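You operate a simulated robot arm through the tools that you are given. There is no shell and no other tool. Be economical: measure what you need, move in short steps, check, and stop when the job is done.

The job below is to be done with a simulated robot arm. You get a single attempt, and the scene is never put back.

## Task
Pour juice into the checked mug and shut the bottle.
Fine: over half full, nothing spilt; stand the bottle back where it was. Set down upright: juice bottle.

Only the result counts: the job must be done as asked and must still hold three seconds after the hand-in. Knocking over, shifting, dropping, spilling or breaking anything else fails it.

## Robot
A 6-joint arm with a two-finger parallel gripper, fixed in place. Base frame: the origin is at the foot of the arm, x ahead of it, y to its left, z up. Lengths are in cm, angles in degrees, forces in N, time in s.
With the tool pointing down near the work surface it reaches from about 20 to 64 cm from the base axis. Its first joint turns from -66.0 to 66.0 degrees. Payload 2.7 kg.
The TCP is the grasp point between the finger pads, 2.3 cm short of the fingertips. In the tool frame z runs along the fingers and y along their closing line. Largest opening 9.4 cm; finger width 3.8, thickness 1; the body of the gripper, 5.4 by 9.6 cm, starts 3.9 cm behind the TCP.
Orientation is that of the tool frame in the base frame, as a unit quaternion [w, x, y, z]. With the fingers straight down and closing along the base's y, the tool's x points along the base's -x, its y along +y and its z along -z.

## Interface
- The arm moves only by the tool servo_tool. Its argument "moves" is a list of rows, each a list of 6 numbers: the shift along the tool's x, y, z in units of 30 mm (1.0 is 30 mm), then the turn, a rotation vector about the tool's x, y, z in units of 5 degrees (1.0 is 5 degrees). In form: [[tx, ty, tz, rx, ry, rz], ...]. A call has 1 to 20 rows; each row shifts and turns the commanded pose from where the row before left it, along the tool's axes as they then stand. "hand" is the gripper command, from -1 (fully open) to 1 (shut), values between in proportion, set as the call begins (left out, the last holds). A call with a number of a shift or a turn outside -1 to 1 is refused whole. A row lasts 0.2 s, in which the tool goes at most 5 cm and 8.6 degrees; a call with a longer step from one row to the next is refused whole, and so is a gripper value outside its range. Where a pose cannot be reached the arm comes as near as it can. A force on the tool above 40 N (or 10 N above the force at the start of the call, whichever is more), or a blocked arm, ends the call early, and 0.2 s more pass. Each finger travels about 4.5 cm/s and halts on what it meets, pressing with about 42 N; the grip force reading is that of the motor and also rises with nothing between the fingers. The clock runs only during rows and for 0.2 s after the last one: add rows that do not move to give the fingers time. It gives the time, the measured TCP pose, the force on the tool (base axes), the opening and the grip force at its end, in the units of the frame above (readings bear some noise), with the torque about the TCP (base axes, N m) and any sound that the robot's microphone picked up.
- Cameras (640 x 400 px; columns grow to the right, rows downward): "scene" is fixed at [8.61, -44.19, 139.94]; the picture's right is [0.65, -0.76, 0.00], its down [-0.48, -0.42, -0.77] and it looks along [0.58, 0.50, -0.64] (base axes); focal length 296 px, centre (320, 200). "wrist" rides on the gripper at [8.6, 1.6, -7.5] in the tool frame; the picture's right is [-0.18, 0.98, 0.00], its down [-0.58, -0.11, -0.81] and it looks along [-0.79, -0.15, 0.59] (tool axes); focal length 243 px, centre (320, 200). There is no depth. A picture from a camera that has moved, and an enlarged one, comes with that camera's place and axes in the base frame and with its lens.
- grab_frame(camera): a new picture of that camera. No time passes.
- close_up(camera, box): a new picture of the part [left, top, right, bottom] of that camera's present view, enlarged. No time passes.
- finish_job(): hands the job in; it is judged then, once.

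Go step by step. Nothing tells you positions but the pictures and the camera data: compare them with the known pose of the tool, close in by small moves and look again before you grip or let go. The budget is 120 turns and 68 pictures, counting those below and the enlarged ones. Unless the task says otherwise, let go and move clear before handing in, and close with one line.

The tools are called after "Emit:" as name(argument=value, ...) on one line, values as JSON. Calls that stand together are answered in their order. servo_tool: Moves the arm, as the interface text tells. Its arguments: {"type":"object","properties":{"moves":{"type":"array"},"hand":{"type":"number"}},"required":["moves"]} The other tools are called the same way: grab_frame (camera) takes a picture; close_up (camera, box) takes an enlarged picture of a part of a camera's view; finish_job () hands the job in.

At the start:

```text
t: 0.0
tool_pos: [28.99, -17.14, 121.84]
orientation: [0.001, 0.0, 1.0, 0.0]
contact_force: [0.2, 0.6, 0.1]
torque: [0.01, 0.0, -0.02]
grip_width: 9.4
grip_force: 0.0
```

scene: 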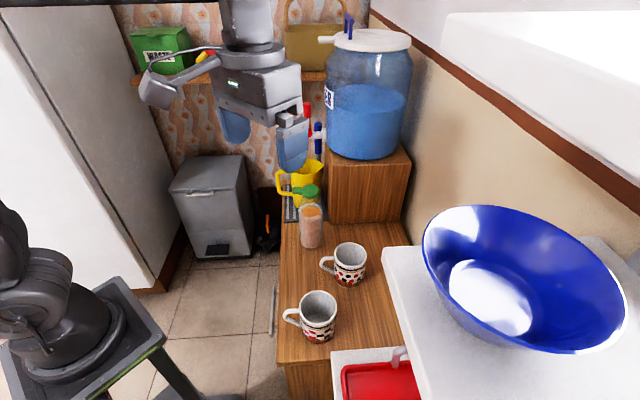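
wrist: 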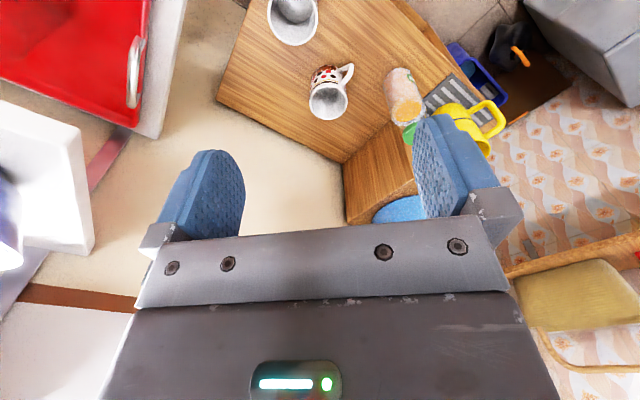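

I see a counter with two mugs, a juice bottle with a green cap, and a yellow jug behind. I'll look closer to tell which mug is checked and how the bottle closes.

Emit:
close_up(camera="scene", box=[250, 170, 410, 270])

Emit:
close_up(camera="scene", box=[260, 230, 420, 350])

Emit:
close_up(camera="wrist", box=[220, 0, 540, 200])

```text
4.00 times, centred on (330, 220) of scene
camera zoom: at [8.61, -44.19, 139.94], right [0.65, -0.76, 0.0], down [-0.48, -0.42, -0.77], along [0.58, 0.5, -0.64], focal length 1184 px, centre (280, 120)
```

zoom: 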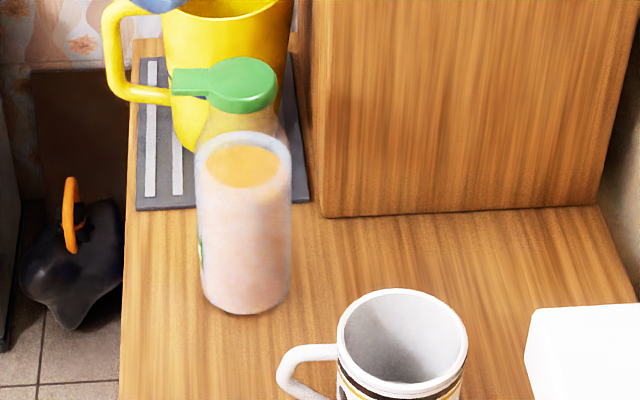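

```text
3.33 times, centred on (340, 290) of scene
camera zoom: at [8.61, -44.19, 139.94], right [0.65, -0.76, 0.0], down [-0.48, -0.42, -0.77], along [0.58, 0.5, -0.64], focal length 987 px, centre (253, -100)
```

zoom: 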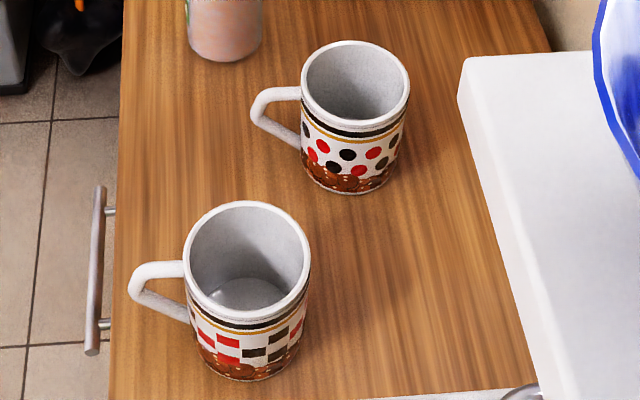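

```text
2.00 times, centred on (380, 100) of wrist
camera zoom: at [20.2, -15.48, 129.17], right [0.18, 0.98, 0.0], down [0.58, -0.11, 0.81], along [0.79, -0.15, -0.59], focal length 485 px, centre (200, 400)
```

zoom: 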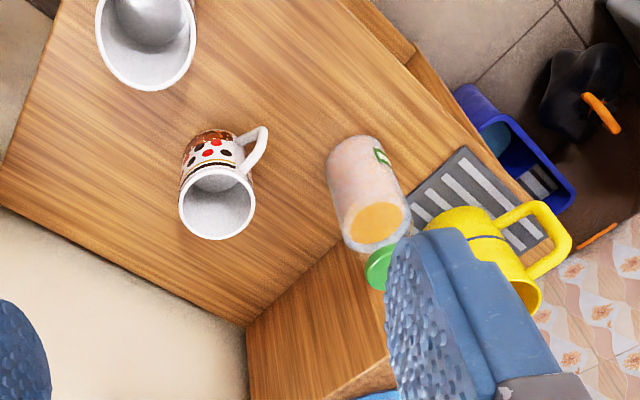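

The checked mug is the nearer one (about x 34, y -21). The bottle with the green flip-cap is near (52, -3) on a counter at z of roughly 70. I'll move the hand closer to view the bottle and cap.

Emit:
servo_tool(moves=[[-0.61, 0.78, 0.94, 0, 0, 0], [-0.61, 0.78, 0.94, 0, 0, 0], [-0.61, 0.78, 0.94, 0, 0, 0], [-0.61, 0.78, 0.94, 0, 0, 0], [-0.61, 0.78, 0.94, 0, 0, 0], [0, 0, 0, 0, 0, 0]])

Emit:
grab_frame(camera="wrist")

```text
t: 1.4
tool_pos: [38.07, -5.45, 107.78]
orientation: [0.001, -0.001, 1.0, -0.001]
contact_force: [0.2, -0.6, 0.0]
torque: [-0.01, 0.03, 0.01]
grip_width: 9.41
grip_force: 0.1
```

```text
62 pictures are left
camera wrist: at [29.28, -3.85, 115.05], right [0.18, 0.98, 0.0], down [0.58, -0.11, 0.81], along [0.79, -0.15, -0.59], focal length 243 px, centre (320, 200)
```

wrist: 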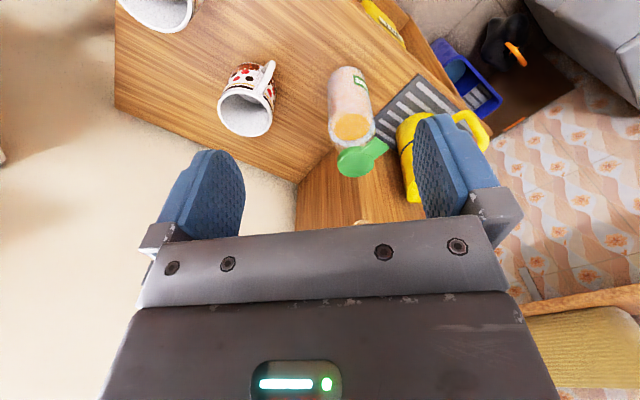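

Emit:
close_up(camera="wrist", box=[290, 50, 418, 190])

Emit:
close_up(camera="scene", box=[280, 170, 340, 260])

```text
2.86 times, centred on (354, 120) of wrist
camera zoom: at [29.28, -3.85, 115.05], right [0.18, 0.98, 0.0], down [0.58, -0.11, 0.81], along [0.79, -0.15, -0.59], focal length 693 px, centre (223, 429)
```

zoom: 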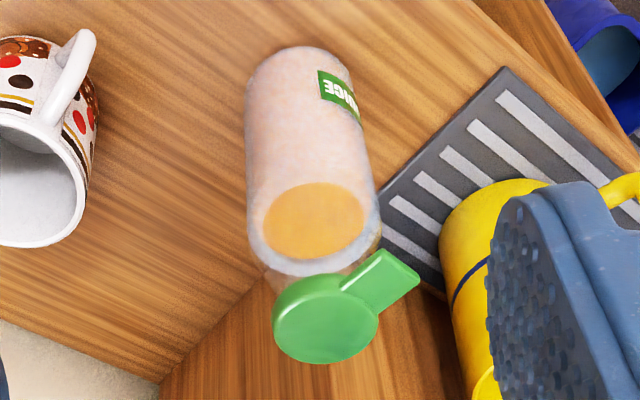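

```text
4.44 times, centred on (310, 215) of scene
camera zoom: at [8.61, -44.19, 139.94], right [0.65, -0.76, 0.0], down [-0.48, -0.42, -0.77], along [0.58, 0.5, -0.64], focal length 1316 px, centre (364, 133)
```

zoom: 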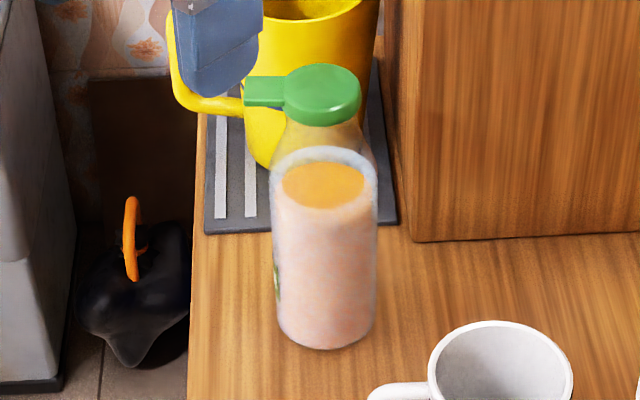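

The cap is shut and has a tab pointing roughly along (-0.65, +0.75); cap top is near (52, -3.4, 92.7). I'll roll the hand half a turn so the camera will sit on top of it for a horizontal approach, checking the joint allows it.

Emit:
servo_tool(moves=[[0.3, 0, -0.3, 0, 0, -1], [0.3, 0, -0.3, 0, 0, -1], [0.3, 0, -0.3, 0, 0, -1], [0, 0, 0, 0, 0, -1], [0, 0, 0, 0, 0, -1], [0, 0, 0, 0, 0, -1], [0, 0, 0, 0, 0, -1], [0, 0, 0, 0, 0, -1], [0, 0, 0, 0, 0, -1], [0, 0, 0, 0, 0, -1], [0, 0, 0, 0, 0, -1], [0, 0, 0, 0, 0, -1], [0, 0, 0, 0, 0, -1], [0, 0, 0, 0, 0, -1], [0, 0, 0, 0, 0, -1], [0, 0, 0, 0, 0, -1], [0, 0, 0, 0, 0, -1], [0, 0, 0, 0, 0, -1]])

```text
t: 5.2
tool_pos: [35.56, -5.6, 110.48]
orientation: [0.0, 0.708, -0.706, 0.001]
contact_force: [-0.6, -0.1, -0.2]
torque: [0.01, -0.02, -0.03]
grip_width: 9.4
grip_force: 0.1
```

The roll works without limits so far. Next I'll shift toward the bottle's left-front side, set the heading to about -50° and start pitching the hand up.

Emit:
servo_tool(moves=[[-0.76, -0.6, 0.43, 0, 0, 0], [-0.76, -0.6, 0.43, 0, 0, 0], [-0.76, -0.6, 0.43, 0, 0, 0], [-0.76, -0.6, 0.43, 0, 0, 0], [-0.76, -0.6, 0.43, 0, 0, 0], [0, 0, 0, 0, 0, -1], [0, 0, 0, 0, 0, -1], [0, 0, 0, 0, 0, -1], [0, 0, 0, 0, 0, -1], [0, 0, 0, 0, 0, -1], [0, 0, 0, 0, 0, -1], [0, 0, 0, 0, 0, -1], [0, 0, 0, 0, 0, -1]])

Emit:
servo_tool(moves=[[0, 0, 0, 0, 1, 0], [0, 0, 0, 0, 1, 0], [0, 0, 0, 0, 1, 0], [0, 0, 0, 0, 1, 0], [0, 0, 0, 0, 1, 0], [0, 0, 0, 0, 1, 0], [0, 0, 0, 0, 1, 0], [0, 0, 0, 0, 1, 0], [0, 0, 0, 0, 1, 0], [0, 0, 0, 0, 1, 0], [0, 0, 0, 0, 1, 0], [0, 0, 0, 0, 1, 0], [0, 0, 0, 0, 1, 0], [0, 0, 0, 0, 1, 0], [0, 0, 0, 0, 1, 0], [0, 0, 0, 0, 1, 0], [0, 0, 0, 0, 1, 0], [0, 0, 0, 0, 1, 0]])

Emit:
grab_frame(camera="wrist")

Emit:
grab_frame(camera="scene")

```text
t: 8.0
tool_pos: [44.5, 5.71, 103.91]
orientation: [0.0, 0.907, -0.421, 0.001]
contact_force: [-0.4, -0.1, 0.4]
torque: [0.01, -0.02, 0.0]
grip_width: 9.4
grip_force: 0.0
```

```text
t: 11.8
tool_pos: [44.57, 5.77, 104.1]
orientation: [0.298, 0.64, -0.298, 0.643]
contact_force: [0.1, -0.2, 0.0]
torque: [0.0, 0.02, -0.01]
grip_width: 9.4
grip_force: 0.1
```

```text
59 pictures are left
camera wrist: at [38.24, 10.49, 112.51], right [-0.75, -0.63, -0.18], down [-0.43, 0.69, -0.58], along [0.5, -0.36, -0.79], focal length 243 px, centre (320, 200)
```

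wrist: 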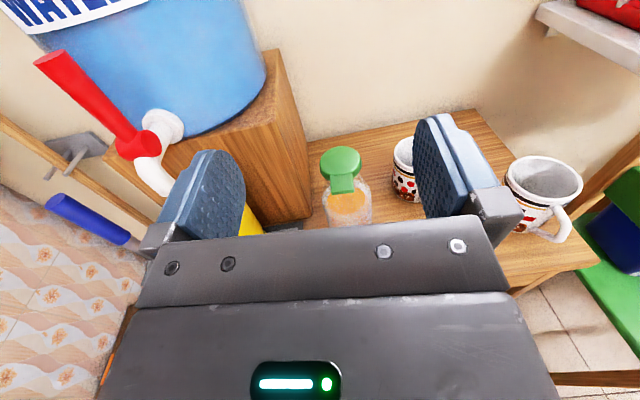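

```text
58 pictures are left
```

scene: 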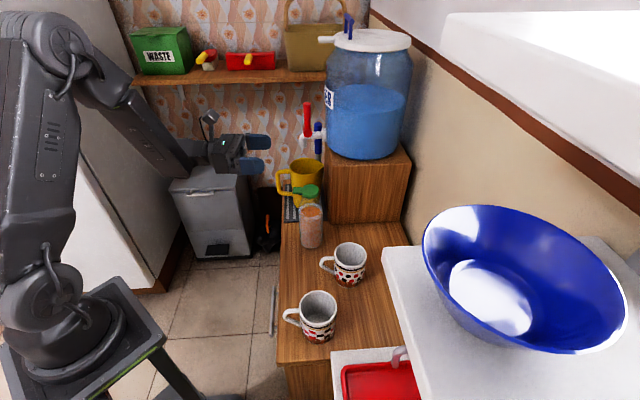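

The hand is now horizontal with heading -50°, and the tab points straight toward it. I'll zoom in on the cap.

Emit:
close_up(camera="wrist", box=[300, 130, 396, 230])

Emit:
close_up(camera="scene", box=[285, 175, 335, 225])

```text
4.00 times, centred on (348, 180) of wrist
camera zoom: at [38.24, 10.49, 112.51], right [-0.75, -0.63, -0.18], down [-0.43, 0.69, -0.58], along [0.5, -0.36, -0.79], focal length 970 px, centre (208, 280)
```

zoom: 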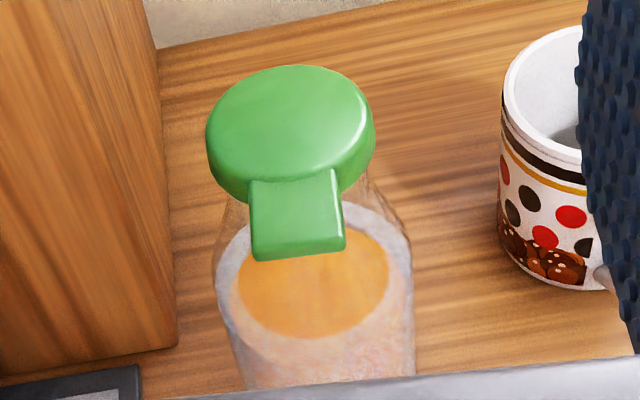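

```text
8.00 times, centred on (310, 200) of scene
camera zoom: at [8.61, -44.19, 139.94], right [0.65, -0.76, 0.0], down [-0.48, -0.42, -0.77], along [0.58, 0.5, -0.64], focal length 2368 px, centre (400, 200)
```

zoom: 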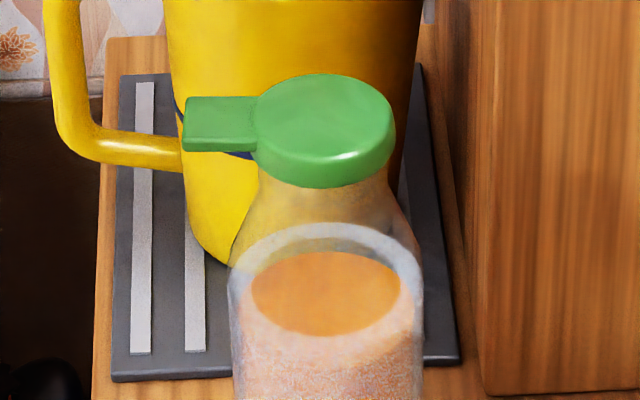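

The cap top centre is at about (51.9, -3.7, 93.3), with the tab tip about 4.3 cm out toward the hand and the counter at z of about 75. I'll close the fingers and come down so their upper edge is just under tab height, still clear of the bottle.

Emit:
servo_tool(hand=1, moves=[[-1, 0, 0, 0, 0, 0], [-1, 0, 0, 0, 0, 0], [-1, 0, 0, 0, 0, 0], [-1, 0, 0, 0, 0, 0], [-0.75, 0, 0, 0, 0, 0], [0, 0, 0, 0, 0, 0], [0, 0, 0, 0, 0, 0]])

Emit:
grab_frame(camera="wrist")

Emit:
close_up(camera="scene", box=[210, 140, 370, 240])

```text
t: 13.4
tool_pos: [44.44, 5.74, 89.54]
orientation: [0.298, 0.64, -0.298, 0.642]
contact_force: [0.6, -0.6, -0.6]
torque: [-0.02, -0.02, -0.02]
grip_width: 0.0
grip_force: 42.2
```

```text
55 pictures are left
camera wrist: at [38.29, 10.34, 98.08], right [-0.75, -0.63, -0.18], down [-0.44, 0.69, -0.58], along [0.5, -0.36, -0.79], focal length 243 px, centre (320, 200)
```

wrist: 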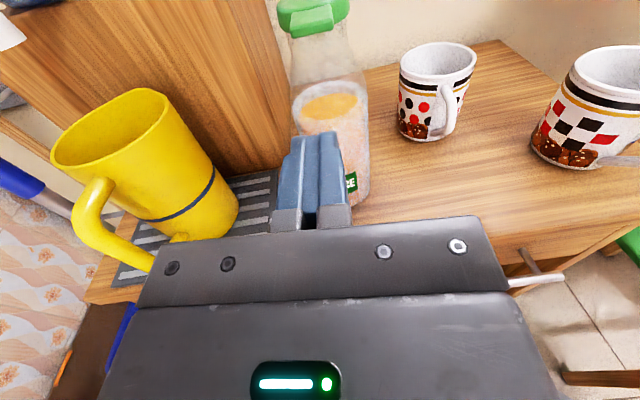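

```text
4.00 times, centred on (290, 190) of scene
camera zoom: at [8.61, -44.19, 139.94], right [0.65, -0.76, 0.0], down [-0.48, -0.42, -0.77], along [0.58, 0.5, -0.64], focal length 1184 px, centre (440, 240)
```

zoom: 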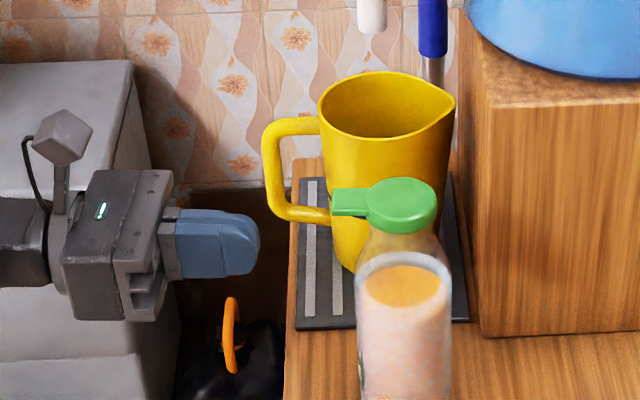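

The closed fingers point at the bottle just below the tab and are aligned with it. I'll advance about 6 cm so the tips are under the tab.

Emit:
servo_tool(moves=[[0, 0.1, 0.7, 0, 0, 0], [0, 0, 0.7, 0, 0, 0], [0, 0, 0.4, 0, 0, 0], [0, 0, 0.2, 0, 0, 0], [0, 0, 0, 0, 0, 0]])

Emit:
close_up(camera="wrist", box=[220, 0, 420, 220])

Emit:
close_up(camera="scene", box=[250, 170, 350, 240])

```text
t: 14.6
tool_pos: [48.06, 0.8, 89.69]
orientation: [0.299, 0.641, -0.298, 0.642]
contact_force: [0.1, 0.0, -0.6]
torque: [0.02, 0.0, 0.0]
grip_width: 0.0
grip_force: 42.0
```

```text
1.82 times, centred on (320, 110) of wrist
camera zoom: at [41.85, 5.53, 98.18], right [-0.75, -0.63, -0.18], down [-0.44, 0.69, -0.58], along [0.5, -0.36, -0.79], focal length 441 px, centre (320, 364)
```

zoom: 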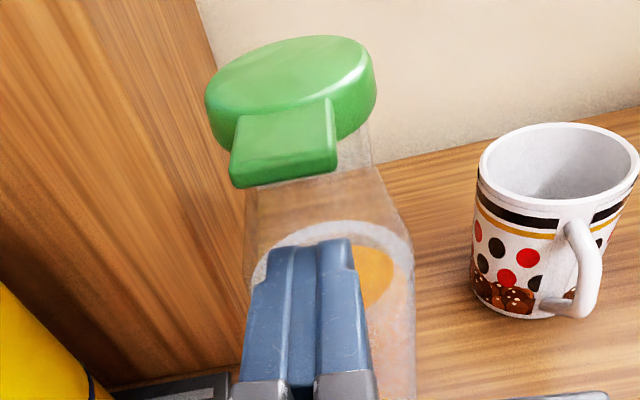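

```text
5.71 times, centred on (300, 205) of scene
camera zoom: at [8.61, -44.19, 139.94], right [0.65, -0.76, 0.0], down [-0.48, -0.42, -0.77], along [0.58, 0.5, -0.64], focal length 1691 px, centre (434, 171)
```

zoom: 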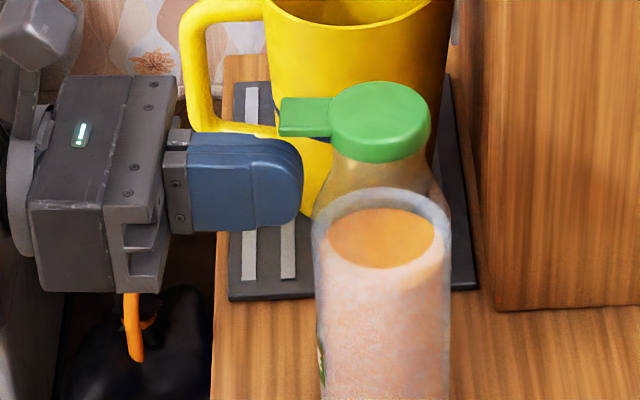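

The tips are under the tab with a small gap. I'll raise slightly, go 0.5 cm deeper, then raise gently while watching the force.

Emit:
servo_tool(moves=[[0.2, 0, 0, 0, 0, 0], [0, -0.05, 0.15, 0, 0, 0], [0.07, 0, 0, 0, 0, 0], [0.07, 0, 0, 0, 0, 0], [0, 0, 0, 0, 0, 0]])

Emit:
close_up(camera="scene", box=[250, 170, 350, 240])

```text
t: 15.8
tool_pos: [48.46, 0.7, 90.64]
orientation: [0.298, 0.641, -0.298, 0.642]
contact_force: [0.3, 0.0, 0.3]
torque: [0.01, -0.01, 0.03]
grip_width: 0.0
grip_force: 41.7
```

```text
5.71 times, centred on (300, 205) of scene
camera zoom: at [8.61, -44.19, 139.94], right [0.65, -0.76, 0.0], down [-0.48, -0.42, -0.77], along [0.58, 0.5, -0.64], focal length 1691 px, centre (434, 171)
```

zoom: 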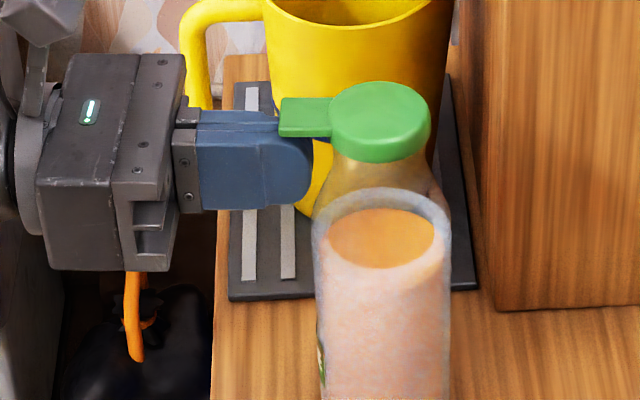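

Near contact now, with no force yet. I'll raise in very small steps.

Emit:
servo_tool(moves=[[0.06, 0, 0, 0, 0, 0], [0.06, 0, 0, 0, 0, 0], [0, 0, 0, 0, 0, 0]])

Emit:
servo_tool(moves=[[0.06, 0, 0, 0, 0, 0], [0.06, 0, 0, 0, 0, 0], [0, 0, 0, 0, 0, 0]])

Emit:
servo_tool(moves=[[0.06, 0, 0, 0, 0, 0], [0.06, 0, 0, 0, 0, 0], [0, 0, 0, 0, 0, 0]])

Emit:
close_up(camera="scene", box=[250, 170, 350, 240])

```text
t: 16.6
tool_pos: [48.48, 0.73, 91.15]
orientation: [0.298, 0.64, -0.298, 0.642]
contact_force: [0.6, 0.4, 0.9]
torque: [-0.02, 0.01, -0.04]
grip_width: 0.0
grip_force: 41.7
```

```text
t: 17.4
tool_pos: [48.46, 0.67, 91.43]
orientation: [0.299, 0.64, -0.299, 0.641]
contact_force: [-0.4, 0.3, -0.5]
torque: [-0.01, 0.02, 0.0]
grip_width: 0.0
grip_force: 41.6
```

```text
t: 18.2
tool_pos: [48.52, 0.67, 91.88]
orientation: [0.299, 0.64, -0.298, 0.642]
contact_force: [0.8, 0.3, -0.6]
torque: [0.02, -0.01, 0.0]
grip_width: 0.0
grip_force: 41.6
```

```text
5.71 times, centred on (300, 205) of scene
camera zoom: at [8.61, -44.19, 139.94], right [0.65, -0.76, 0.0], down [-0.48, -0.42, -0.77], along [0.58, 0.5, -0.64], focal length 1691 px, centre (434, 171)
```

zoom: 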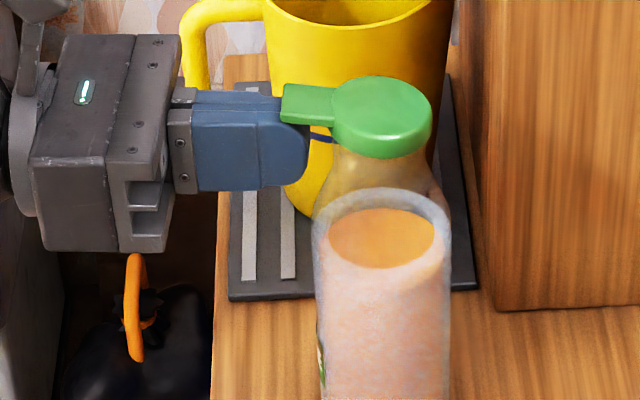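

The lid is hinging open with almost no force and the bottle is unmoved. I'll continue upward, then forward in an arc.

Emit:
servo_tool(moves=[[0.2, 0, 0, 0, 0, 0], [0.2, 0, 0, 0, 0, 0], [0.2, 0, 0, 0, 0, 0], [0.2, 0, 0.05, 0, 0, 0], [0.2, 0, 0.05, 0, 0, 0], [0, 0, 0, 0, 0, 0]])

Emit:
close_up(camera="scene", box=[250, 160, 350, 240])

```text
t: 19.6
tool_pos: [48.78, 0.53, 94.96]
orientation: [0.298, 0.641, -0.298, 0.642]
contact_force: [0.1, -0.7, -0.6]
torque: [0.01, -0.02, -0.03]
grip_width: 0.0
grip_force: 42.2
```

```text
5.00 times, centred on (300, 200) of scene
camera zoom: at [8.61, -44.19, 139.94], right [0.65, -0.76, 0.0], down [-0.48, -0.42, -0.77], along [0.58, 0.5, -0.64], focal length 1480 px, centre (420, 200)
```

zoom: 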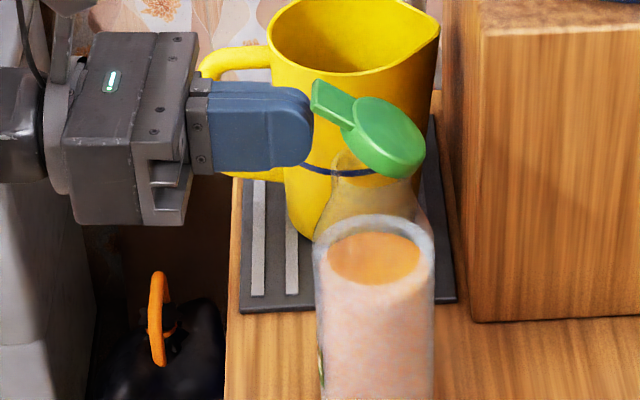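

The lid is at about 45°. I'll rise a bit and push forward over the mouth to flip it past vertical.

Emit:
servo_tool(moves=[[0.2, 0, 0.1, 0, 0, 0], [0.15, 0, 0.15, 0, 0, 0], [0, 0, 0.25, 0, 0, 0], [0, 0, 0.25, 0, 0, 0], [0, 0, 0.25, 0, 0, 0], [0, 0, 0.25, 0, 0, 0], [0, 0, 0.25, 0, 0, 0], [0, 0, 0, 0, 0, 0]])

Emit:
close_up(camera="scene", box=[250, 160, 350, 240])

```text
t: 21.4
tool_pos: [51.62, -2.96, 96.01]
orientation: [0.299, 0.64, -0.298, 0.642]
contact_force: [-1.4, 0.0, 0.5]
torque: [0.0, 0.01, 0.01]
grip_width: 0.0
grip_force: 42.7
```

```text
5.00 times, centred on (300, 200) of scene
camera zoom: at [8.61, -44.19, 139.95], right [0.65, -0.76, 0.0], down [-0.48, -0.42, -0.77], along [0.58, 0.5, -0.64], focal length 1480 px, centre (420, 200)
```

zoom: 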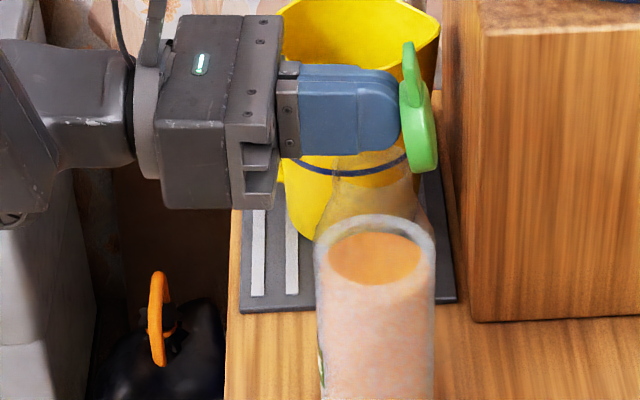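

The lid is about vertical. I'll push a little further, watching the bottle.

Emit:
servo_tool(moves=[[0, 0, 0.15, 0, 0, 0], [0, 0, 0.15, 0, 0, 0], [0, 0, 0.15, 0, 0, 0], [0, 0, 0.15, 0, 0, 0], [0, 0, 0, 0, 0, 0]])

Emit:
close_up(camera="scene", box=[250, 160, 350, 240])

```text
t: 22.6
tool_pos: [52.7, -4.27, 95.89]
orientation: [0.298, 0.641, -0.298, 0.641]
contact_force: [0.7, 1.1, -0.8]
torque: [0.01, 0.02, -0.04]
grip_width: 0.02
grip_force: 42.5
```

```text
5.00 times, centred on (300, 200) of scene
camera zoom: at [8.61, -44.19, 139.94], right [0.65, -0.76, 0.0], down [-0.48, -0.42, -0.77], along [0.58, 0.5, -0.64], focal length 1480 px, centre (420, 200)
```

zoom: 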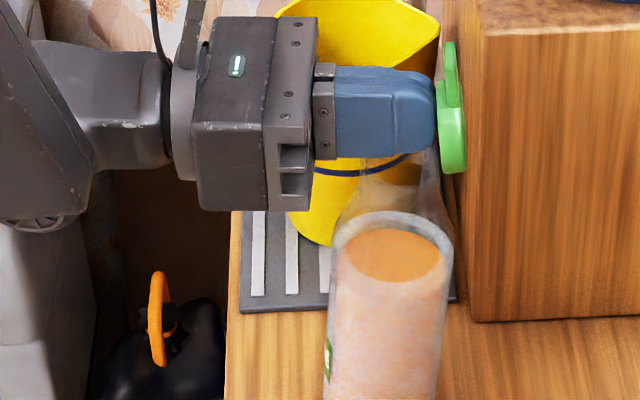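

The lid has reached its stop at vertical and the bottle is starting to lean, so I'll back off gently right away.

Emit:
servo_tool(moves=[[0, 0, -0.15, 0, 0, 0], [0, 0, -0.15, 0, 0, 0], [0, 0, -0.15, 0, 0, 0], [0, 0, -0.15, 0, 0, 0], [0, 0, -0.15, 0, 0, 0], [0, 0, -0.15, 0, 0, 0], [0, 0, 0, 0, 0, 0]])

Emit:
close_up(camera="scene", box=[250, 160, 350, 260])

```text
t: 24.2
tool_pos: [50.85, -2.19, 95.87]
orientation: [0.299, 0.64, -0.298, 0.642]
contact_force: [-0.2, -0.1, 0.2]
torque: [-0.01, -0.01, 0.0]
grip_width: 0.0
grip_force: 41.5
```

```text
4.00 times, centred on (300, 210) of scene
camera zoom: at [8.61, -44.19, 139.94], right [0.65, -0.76, 0.0], down [-0.48, -0.42, -0.77], along [0.58, 0.5, -0.64], focal length 1184 px, centre (400, 160)
```

zoom: 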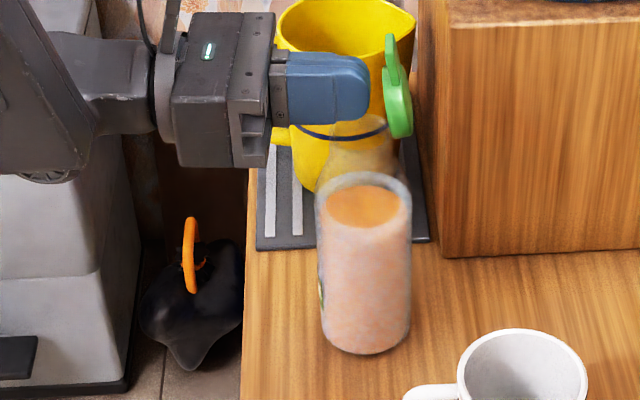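

The bottle settled back upright at the same spot and the lid stays open. I'll retreat, lower, and open the fingers for the grasp.

Emit:
servo_tool(moves=[[0, 0, -0.8, 0, 0, 0], [0, 0, -0.8, 0, 0, 0], [0, 0, -0.8, 0, 0, 0], [0, 0, -0.9, 0, 0, 0], [0, 0, -0.9, 0, 0, 0], [-0.9, 0, 0, 0, 0, 0], [-0.9, 0, 0, 0, 0, 0], [-0.9, 0, 0, 0, 0, 0], [-0.9, 0, 0, 0, 0, 0], [-0.9, 0, 0, 0, 0, 0], [-0.1, 0, 0, 0, 0, 0], [0, 0, 0, 0, 0, 0]])

Emit:
servo_tool(hand=-1, moves=[[0, 0, 0, 0, 0, 0], [0, 0, 0, 0, 0, 0], [0, 0, 0, 0, 0, 0], [0, 0, 0, 0, 0, 0], [0, 0, 0, 0, 0, 0]])

Emit:
grab_frame(camera="wrist")

Emit:
close_up(camera="scene", box=[220, 160, 380, 280])

```text
t: 26.8
tool_pos: [43.04, 7.34, 82.0]
orientation: [0.298, 0.64, -0.298, 0.642]
contact_force: [-0.7, -0.1, -0.1]
torque: [0.01, -0.01, 0.0]
grip_width: 0.03
grip_force: 41.4
```

```text
t: 28.0
tool_pos: [42.99, 7.33, 81.93]
orientation: [0.298, 0.641, -0.298, 0.642]
contact_force: [0.3, 1.0, -0.4]
torque: [0.01, -0.02, 0.02]
grip_width: 9.4
grip_force: 0.1
```

```text
45 pictures are left
camera wrist: at [36.79, 12.05, 90.45], right [-0.75, -0.63, -0.18], down [-0.44, 0.69, -0.58], along [0.5, -0.36, -0.79], focal length 243 px, centre (320, 200)
```

wrist: 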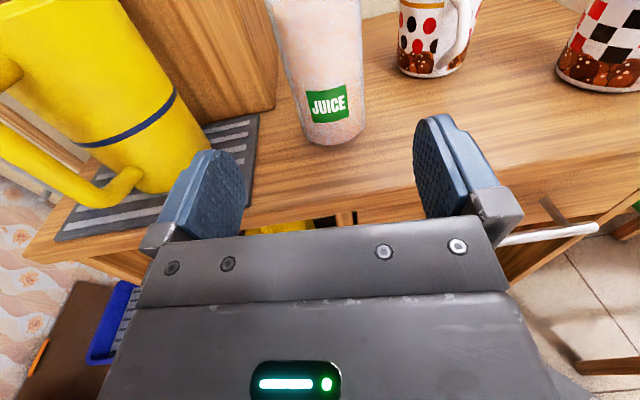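

```text
3.33 times, centred on (300, 220) of scene
camera zoom: at [8.61, -44.19, 139.94], right [0.65, -0.76, 0.0], down [-0.48, -0.42, -0.77], along [0.58, 0.5, -0.64], focal length 987 px, centre (387, 133)
```

zoom: 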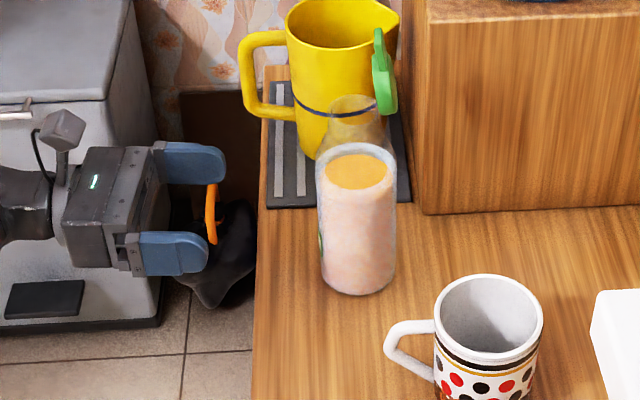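

The bottle is centred between the fingers, about 14 cm ahead. I'll advance until it's between the pads.

Emit:
servo_tool(moves=[[0, 0.05, 0.8, 0, 0, 0], [0, 0, 0.8, 0, 0, 0], [0, 0, 0.8, 0, 0, 0], [0, 0, 0.7, 0, 0, 0], [0, 0, 0.6, 0, 0, 0], [0, 0, 0.5, 0, 0, 0], [0, 0, 0.4, 0, 0, 0], [0, 0, 0, 0, 0, 0]])

Emit:
grab_frame(camera="wrist")

Emit:
close_up(camera="scene", box=[220, 160, 380, 280])

```text
t: 29.8
tool_pos: [51.67, -3.15, 82.09]
orientation: [0.298, 0.64, -0.297, 0.642]
contact_force: [0.3, 0.5, -0.7]
torque: [0.01, -0.01, 0.01]
grip_width: 9.39
grip_force: 0.0
```

```text
43 pictures are left
camera wrist: at [45.53, 1.33, 90.61], right [-0.75, -0.63, -0.18], down [-0.44, 0.69, -0.58], along [0.5, -0.36, -0.79], focal length 243 px, centre (320, 200)
```

wrist: 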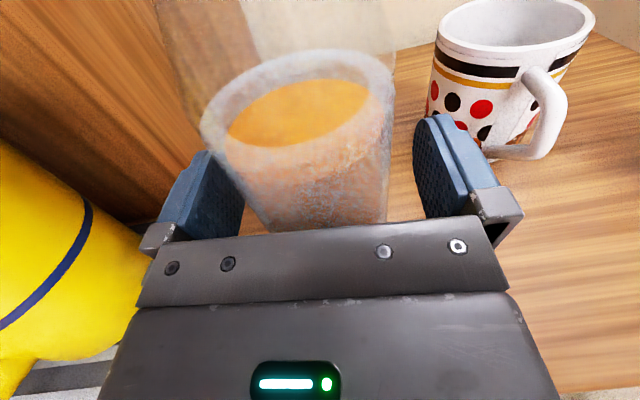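

```text
3.33 times, centred on (300, 220) of scene
camera zoom: at [8.61, -44.19, 139.94], right [0.65, -0.76, 0.0], down [-0.48, -0.42, -0.77], along [0.58, 0.5, -0.64], focal length 987 px, centre (387, 133)
```

zoom: 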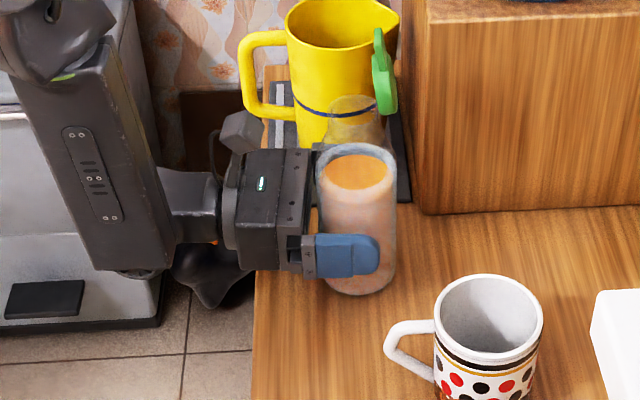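

The bottle sits centred between the pads. Closing the grip now.

Emit:
servo_tool(hand=1, moves=[[0, 0, 0, 0, 0, 0], [0, 0, 0, 0, 0, 0], [0, 0, 0, 0, 0, 0], [0, 0, 0, 0, 0, 0]])

Emit:
close_up(camera="scene", box=[220, 160, 380, 280])

```text
t: 30.8
tool_pos: [51.65, -3.36, 82.02]
orientation: [0.298, 0.641, -0.298, 0.642]
contact_force: [-0.6, -0.3, 0.7]
torque: [-0.08, 0.08, 0.01]
grip_width: 6.43
grip_force: 42.0
```

```text
3.33 times, centred on (300, 220) of scene
camera zoom: at [8.61, -44.19, 139.94], right [0.65, -0.76, 0.0], down [-0.48, -0.42, -0.77], along [0.58, 0.5, -0.64], focal length 987 px, centre (387, 133)
```

zoom: 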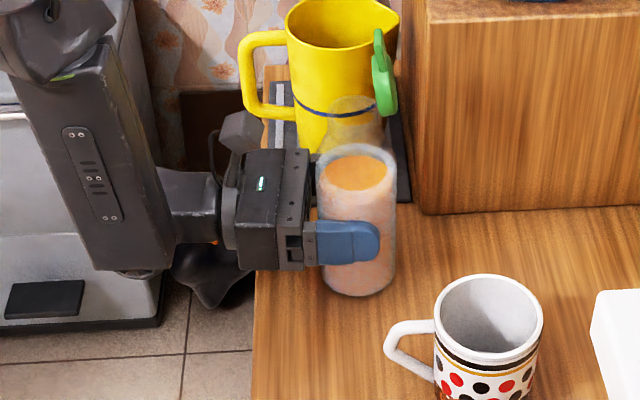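

The bottle is held (opening 6.4 cm); its home grasp pose is TCP (51.65, -3.36, 82.02). I'll lift it straight up 14 cm and check.

Emit:
servo_tool(moves=[[0.1, 0, 0, 0, 0, 0], [0.2, 0, 0, 0, 0, 0], [0.35, 0, 0, 0, 0, 0], [0.5, 0, 0, 0, 0, 0], [0.5, 0, 0, 0, 0, 0], [0.5, 0, 0, 0, 0, 0], [0.5, 0, 0, 0, 0, 0], [0.5, 0, 0, 0, 0, 0], [0.5, 0, 0, 0, 0, 0], [0.5, 0, 0, 0, 0, 0], [0.3, 0, 0, 0, 0, 0], [0.15, 0, 0, 0, 0, 0], [0, 0, 0, 0, 0, 0]])

Emit:
grab_frame(camera="scene")

```text
t: 33.6
tool_pos: [51.75, -3.42, 95.97]
orientation: [0.299, 0.64, -0.298, 0.642]
contact_force: [0.2, -0.3, -5.3]
torque: [-0.12, 0.12, 0.01]
grip_width: 6.42
grip_force: 41.5
```

```text
40 pictures are left
```

scene: 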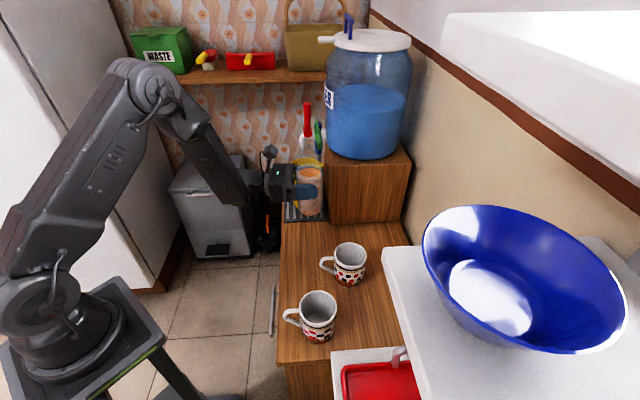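

The lift went cleanly (load about 5.3 N, which will let me gauge the pour). Now I'll carry it toward the checked mug (rim centre about (33.1, -22.7, 83)).

Emit:
servo_tool(moves=[[0, 0.15, 0.02, 0, 0, 0], [0, 0.3, 0.02, 0, 0, 0], [0, 0.5, 0.03, 0, 0, 0], [0, 0.5, 0.03, 0.2, 0, 0], [0, 0.5, 0.03, 0.2, 0, 0], [0, 0.5, 0.03, 0.2, 0, 0], [0, 0.5, 0.03, 0.2, 0, 0], [0, 0.5, 0.03, 0.2, 0, 0], [0, 0.5, 0.03, 0.2, 0, 0], [0, 0.5, 0.03, 0.2, 0, 0], [0, 0.5, 0.03, 0.2, 0, 0], [0, 0.5, 0.03, 0.2, 0, 0], [0, 0.3, 0.02, 0.1, 0, 0], [0, 0.15, 0.02, 0.1, 0, 0], [0, 0, 0, 0, 0, 0]])

Emit:
grab_frame(camera="scene")

Emit:
grab_frame(camera="wrist")

```text
t: 36.8
tool_pos: [39.76, -16.43, 95.81]
orientation: [0.24, 0.665, -0.24, 0.665]
contact_force: [1.1, 0.3, -5.1]
torque: [0.05, -0.03, 0.0]
grip_width: 6.42
grip_force: 41.6
```

```text
39 pictures are left
```

scene: 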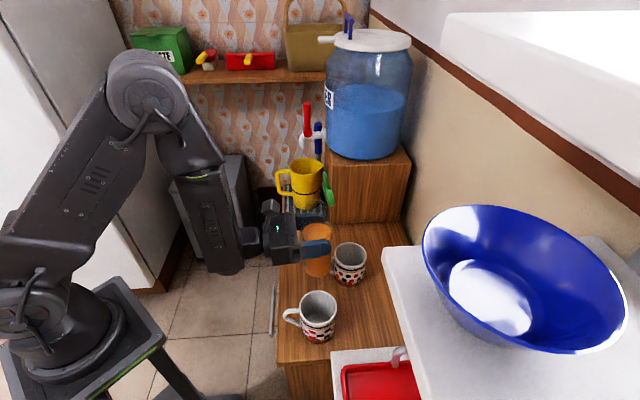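

```text
38 pictures are left
camera wrist: at [32.79, -12.81, 104.37], right [-0.63, -0.75, -0.18], down [-0.55, 0.6, -0.58], along [0.55, -0.27, -0.79], focal length 243 px, centre (320, 200)
```

wrist: 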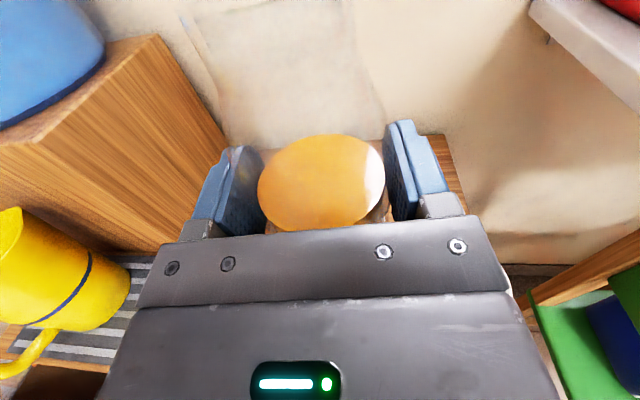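

I'll correct position by about 1.1 cm back and left, then roll slowly to 45° (no flow expected yet) and check.

Emit:
servo_tool(moves=[[0, -0.19, -0.19, 0, 0, 0], [0, -0.19, -0.19, 0, 0, 0], [0, 0, 0, 0, 0, 0.3], [0, 0, 0, 0, 0, 0.5], [0, 0, 0, 0, 0, 0.6], [0, 0, 0, 0, 0, 0.6], [0, 0, 0, 0, 0, 0.6], [0, 0, 0, 0, 0, 0.6], [0, 0, 0, 0, 0, 0.6], [0, 0, 0, 0, 0, 0.6], [0, 0, 0, 0, 0, 0.6], [0, 0, 0, 0, 0, 0.6], [0, 0, 0, 0, 0, 0.6], [0, 0, 0, 0, 0, 0.6], [0, 0, 0, 0, 0, 0.6], [0, 0, 0, 0, 0, 0.6], [0, 0, 0, 0, 0, 0.6], [0, 0, 0, 0, 0, 0.4], [0, 0, 0, 0, 0, 0], [0, 0, 0, 0, 0, 0]])

Emit:
close_up(camera="scene", box=[230, 190, 390, 350])

Emit:
grab_frame(camera="wrist")

```text
t: 41.0
tool_pos: [39.54, -14.63, 95.86]
orientation: [-0.031, 0.521, -0.477, 0.707]
contact_force: [0.0, -0.3, -4.6]
torque: [-0.11, 0.09, 0.03]
grip_width: 6.37
grip_force: 41.7
```

```text
2.50 times, centred on (310, 270) of scene
camera zoom: at [8.61, -44.19, 139.94], right [0.65, -0.76, 0.0], down [-0.48, -0.42, -0.77], along [0.58, 0.5, -0.64], focal length 740 px, centre (345, 25)
```

zoom: 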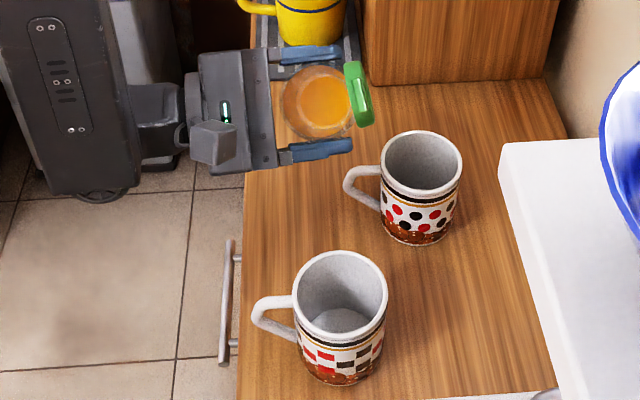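

```text
36 pictures are left
camera wrist: at [29.01, -15.5, 100.77], right [-0.36, -0.43, -0.83], down [-0.31, 0.89, -0.33], along [0.88, 0.13, -0.45], focal length 243 px, centre (320, 200)
```

wrist: 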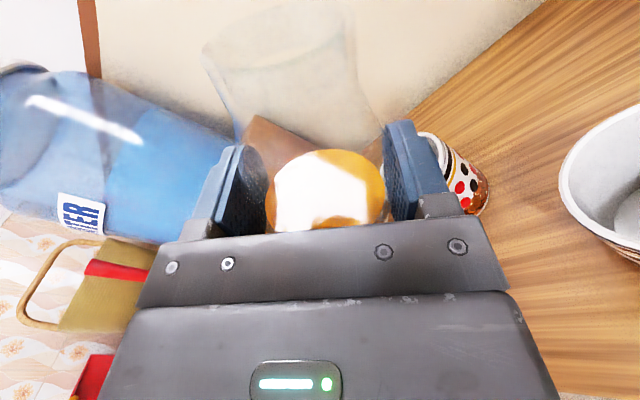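

The bottle is at 45°, pointing almost at the scene camera, with nothing flowing. I'll lower about 7 cm, then roll to 60°.

Emit:
servo_tool(moves=[[-0.2, 0.2, 0, 0, 0, 0], [-0.35, 0.35, 0, 0, 0, 0], [-0.4, 0.4, 0, 0, 0, 0], [-0.4, 0.4, 0, 0, 0, 0], [-0.25, 0.25, 0, 0, 0, 0], [-0.12, 0.12, 0, 0, 0, 0], [0, 0, 0, 0, 0, 0.3], [0, 0, 0, 0, 0, 0.4], [0, 0, 0, 0, 0, 0.4], [0, 0, 0, 0, 0, 0.4], [0, 0, 0, 0, 0, 0.4], [0, 0, 0, 0, 0, 0.4], [0, 0, 0, 0, 0, 0.4], [0, 0, 0, 0, 0, 0.3], [0, 0, 0, 0, 0, 0], [0, 0, 0, 0, 0, 0]])

Emit:
close_up(camera="scene", box=[230, 210, 390, 350])

Emit:
grab_frame(camera="wrist")

```text
t: 44.4
tool_pos: [39.51, -14.59, 88.53]
orientation: [-0.124, 0.455, -0.541, 0.696]
contact_force: [-0.3, -0.4, -4.4]
torque: [-0.1, 0.1, 0.03]
grip_width: 6.38
grip_force: 42.3
```

```text
2.86 times, centred on (310, 280) of scene
camera zoom: at [8.61, -44.19, 139.94], right [0.65, -0.76, 0.0], down [-0.48, -0.42, -0.77], along [0.58, 0.5, -0.64], focal length 846 px, centre (349, -29)
```

zoom: 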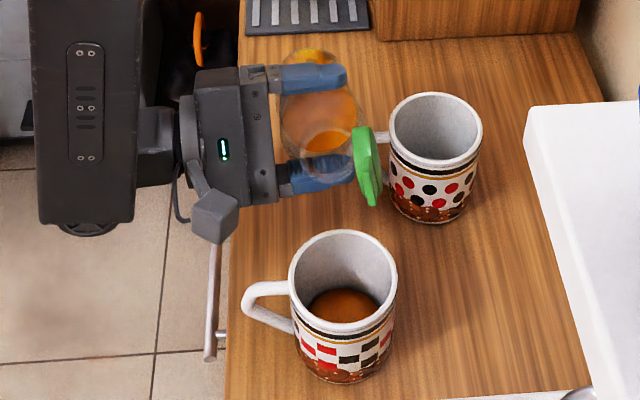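

```text
34 pictures are left
camera wrist: at [28.38, -16.29, 91.39], right [-0.21, -0.26, -0.94], down [-0.26, 0.95, -0.2], along [0.94, 0.2, -0.27], focal length 243 px, centre (320, 200)
```

wrist: 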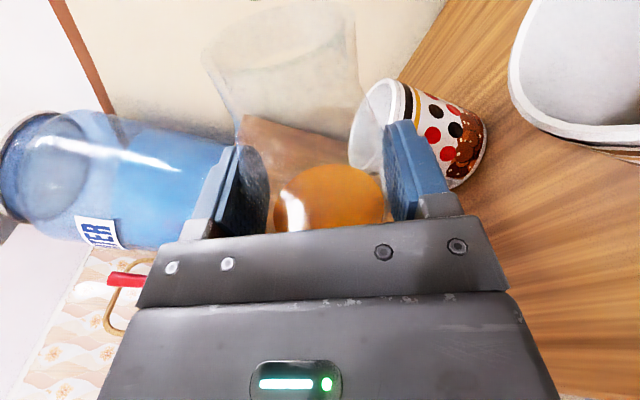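

Juice is already in the mug and nothing is spilt around it. I'll wait a second and look again before tilting further.

Emit:
servo_tool(moves=[[0, 0, 0, 0, 0, 0.3], [0, 0, 0, 0, 0, 0.3], [0, 0, 0, 0, 0, 0], [0, 0, 0, 0, 0, 0], [0, 0, 0, 0, 0, 0]])

Emit:
close_up(camera="scene", box=[270, 230, 370, 350])

```text
t: 45.6
tool_pos: [39.59, -14.66, 88.68]
orientation: [-0.142, 0.441, -0.552, 0.693]
contact_force: [0.9, 0.2, -4.4]
torque: [-0.05, 0.02, 0.0]
grip_width: 6.42
grip_force: 41.6
```

```text
3.33 times, centred on (320, 290) of scene
camera zoom: at [8.61, -44.19, 139.94], right [0.65, -0.76, 0.0], down [-0.48, -0.42, -0.77], along [0.58, 0.5, -0.64], focal length 987 px, centre (320, -100)
```

zoom: 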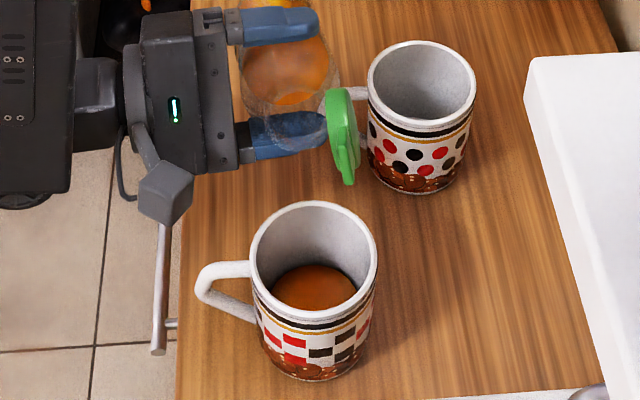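

The mug is about 30% full with no spill. I'll tilt a few more degrees and check.

Emit:
servo_tool(moves=[[0, 0, 0, 0, 0, 0.4], [0, 0, 0, 0, 0, 0.4], [0, 0, 0, 0, 0, 0], [0, 0, 0, 0, 0, 0], [0, 0, 0, 0, 0, 0]])

Emit:
close_up(camera="scene", box=[270, 230, 370, 350])

```text
t: 46.8
tool_pos: [39.56, -14.82, 88.72]
orientation: [-0.166, 0.421, -0.567, 0.688]
contact_force: [0.1, 0.1, -4.0]
torque: [-0.09, 0.1, -0.02]
grip_width: 6.38
grip_force: 42.2
```

```text
3.33 times, centred on (320, 290) of scene
camera zoom: at [8.61, -44.19, 139.94], right [0.65, -0.76, 0.0], down [-0.48, -0.42, -0.77], along [0.58, 0.5, -0.64], focal length 987 px, centre (320, -100)
```

zoom: 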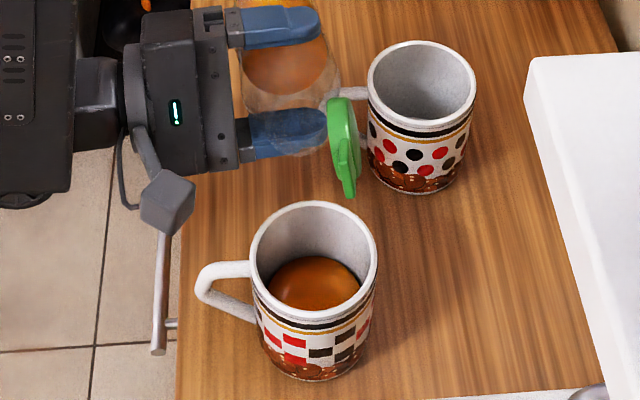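

It's now at roughly 40%, still clean. Tilting a bit more.

Emit:
servo_tool(moves=[[0, 0, 0, 0, 0, 0.4], [0, 0, 0, 0, 0, 0.4], [0, 0, 0, 0, 0, 0.2], [0, 0, 0, 0, 0, 0], [0, 0, 0, 0, 0, 0], [0, 0, 0, 0, 0, 0]])

Emit:
close_up(camera="scene", box=[270, 230, 370, 350])

```text
t: 48.2
tool_pos: [39.69, -14.67, 88.64]
orientation: [-0.196, 0.396, -0.585, 0.68]
contact_force: [0.5, -0.5, -4.0]
torque: [-0.05, 0.1, 0.0]
grip_width: 6.4
grip_force: 41.9
```

```text
3.33 times, centred on (320, 290) of scene
camera zoom: at [8.61, -44.19, 139.94], right [0.65, -0.76, 0.0], down [-0.48, -0.42, -0.77], along [0.58, 0.5, -0.64], focal length 987 px, centre (320, -100)
```

zoom: 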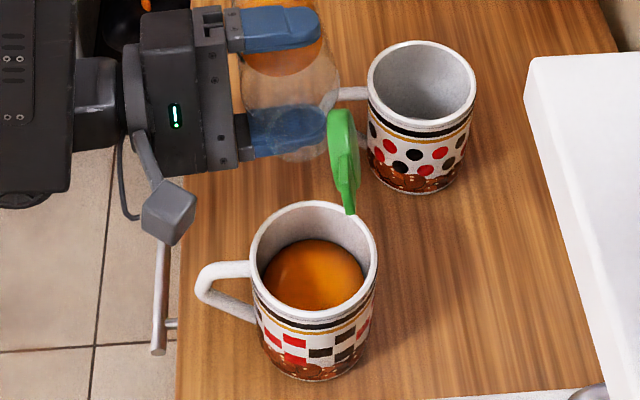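

It's about 60% full now. One more small tilt for margin, then straight back.

Emit:
servo_tool(moves=[[0, 0, 0, 0, 0, 0.3], [0, 0, 0, 0, 0, 0], [0, 0, 0, 0, 0, 0], [0, 0, 0, 0, 0, 0], [0, 0, 0, 0, 0, -0.5], [0, 0, 0, 0, 0, -0.7], [0, 0, 0, 0, 0, -0.8], [0, 0, 0, 0, 0, -0.8], [0, 0, 0, 0, 0, -0.8], [0, 0, 0, 0, 0, -0.8], [0, 0, 0, 0, 0, 0]])

Emit:
close_up(camera="scene", box=[270, 230, 370, 350])

```text
t: 50.6
tool_pos: [39.68, -14.7, 88.54]
orientation: [-0.07, 0.494, -0.506, 0.704]
contact_force: [0.3, -0.3, -3.1]
torque: [-0.05, 0.04, 0.03]
grip_width: 6.4
grip_force: 42.7
```

```text
3.33 times, centred on (320, 290) of scene
camera zoom: at [8.61, -44.19, 139.94], right [0.65, -0.76, 0.0], down [-0.48, -0.42, -0.77], along [0.58, 0.5, -0.64], focal length 987 px, centre (320, -100)
```

zoom: 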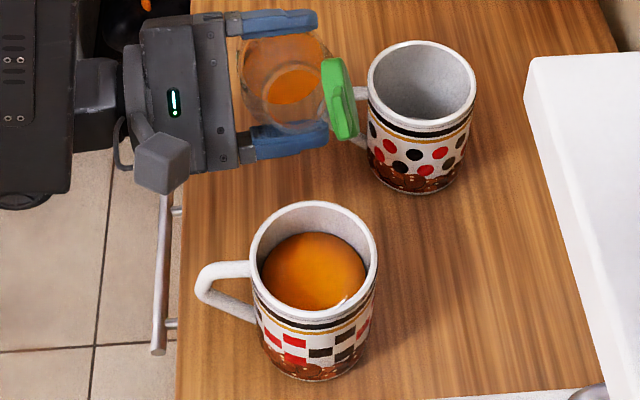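

The mug is well over half full and clean. I'll raise the bottle and roll it back upright.

Emit:
servo_tool(moves=[[0.15, -0.19, 0, 0, 0, 0], [0.26, -0.325, 0, 0, 0, 0], [0.3, -0.375, 0, 0, 0, 0], [0.3, -0.375, 0, 0, 0, 0], [0.26, -0.325, 0, 0, 0, 0], [0.2, -0.25, 0, 0, 0, 0], [0.1, -0.12, 0, 0, 0, 0], [0, 0, 0, 0, 0, -0.5], [0, 0, 0, 0, 0, -0.9], [0, 0, 0, 0, 0, -0.9], [0, 0, 0, 0, 0, -0.9], [0, 0, 0, 0, 0, -0.9], [0, 0, 0, 0, 0, -0.9], [0, 0, 0, 0, 0, -0.9], [0, 0, 0, 0, 0, -0.9], [0, 0, 0, 0, 0, -0.9], [0, 0, 0, 0, 0, -0.9], [0, 0, 0, 0, 0, -0.9], [0, 0, 0, 0, 0, -0.76], [0, 0, 0, 0, 0, 0]])

Emit:
grab_frame(camera="scene")

```text
t: 54.8
tool_pos: [39.5, -14.76, 96.16]
orientation: [0.24, 0.664, -0.242, 0.665]
contact_force: [0.9, 0.2, -2.6]
torque: [-0.03, -0.03, -0.02]
grip_width: 6.4
grip_force: 42.0
```

```text
29 pictures are left
```

scene: 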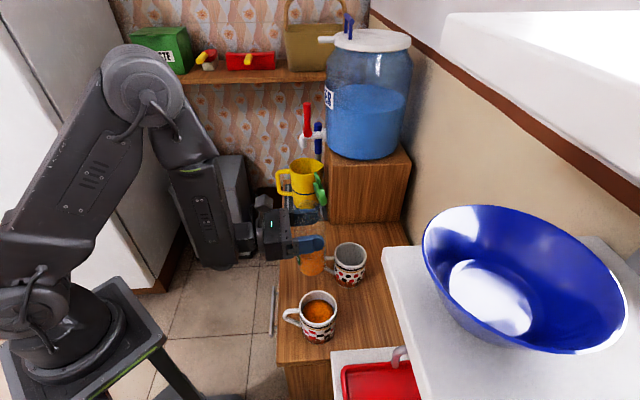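

It's upright, and about 2.2 N of juice has been poured. I'll turn back to the original heading and carry it back above its spot.

Emit:
servo_tool(moves=[[0, 0, 0, -0.7, 0, 0], [0, 0, 0, -0.7, 0, 0], [0, 0, 0, -0.65, 0, 0], [0, -0.2, -0.02, 0, 0, 0], [0, -0.4, -0.02, 0, 0, 0], [0, -0.55, -0.03, 0, 0, 0], [0, -0.6, -0.03, 0, 0, 0], [0, -0.6, -0.03, 0, 0, 0], [0, -0.6, -0.03, 0, 0, 0], [0, -0.6, -0.03, 0, 0, 0], [0, -0.6, -0.03, 0, 0, 0], [0, -0.6, -0.03, 0, 0, 0], [0, -0.4, -0.02, 0, 0, 0], [0, -0.25, -0.02, 0, 0, 0], [0, -0.15, 0, 0, 0, 0], [0, 0, 0, 0, 0, 0]])

```text
t: 58.2
tool_pos: [51.86, -3.34, 96.1]
orientation: [0.3, 0.64, -0.301, 0.641]
contact_force: [-0.1, -0.2, -2.8]
torque: [-0.01, 0.01, -0.01]
grip_width: 6.39
grip_force: 41.8
```

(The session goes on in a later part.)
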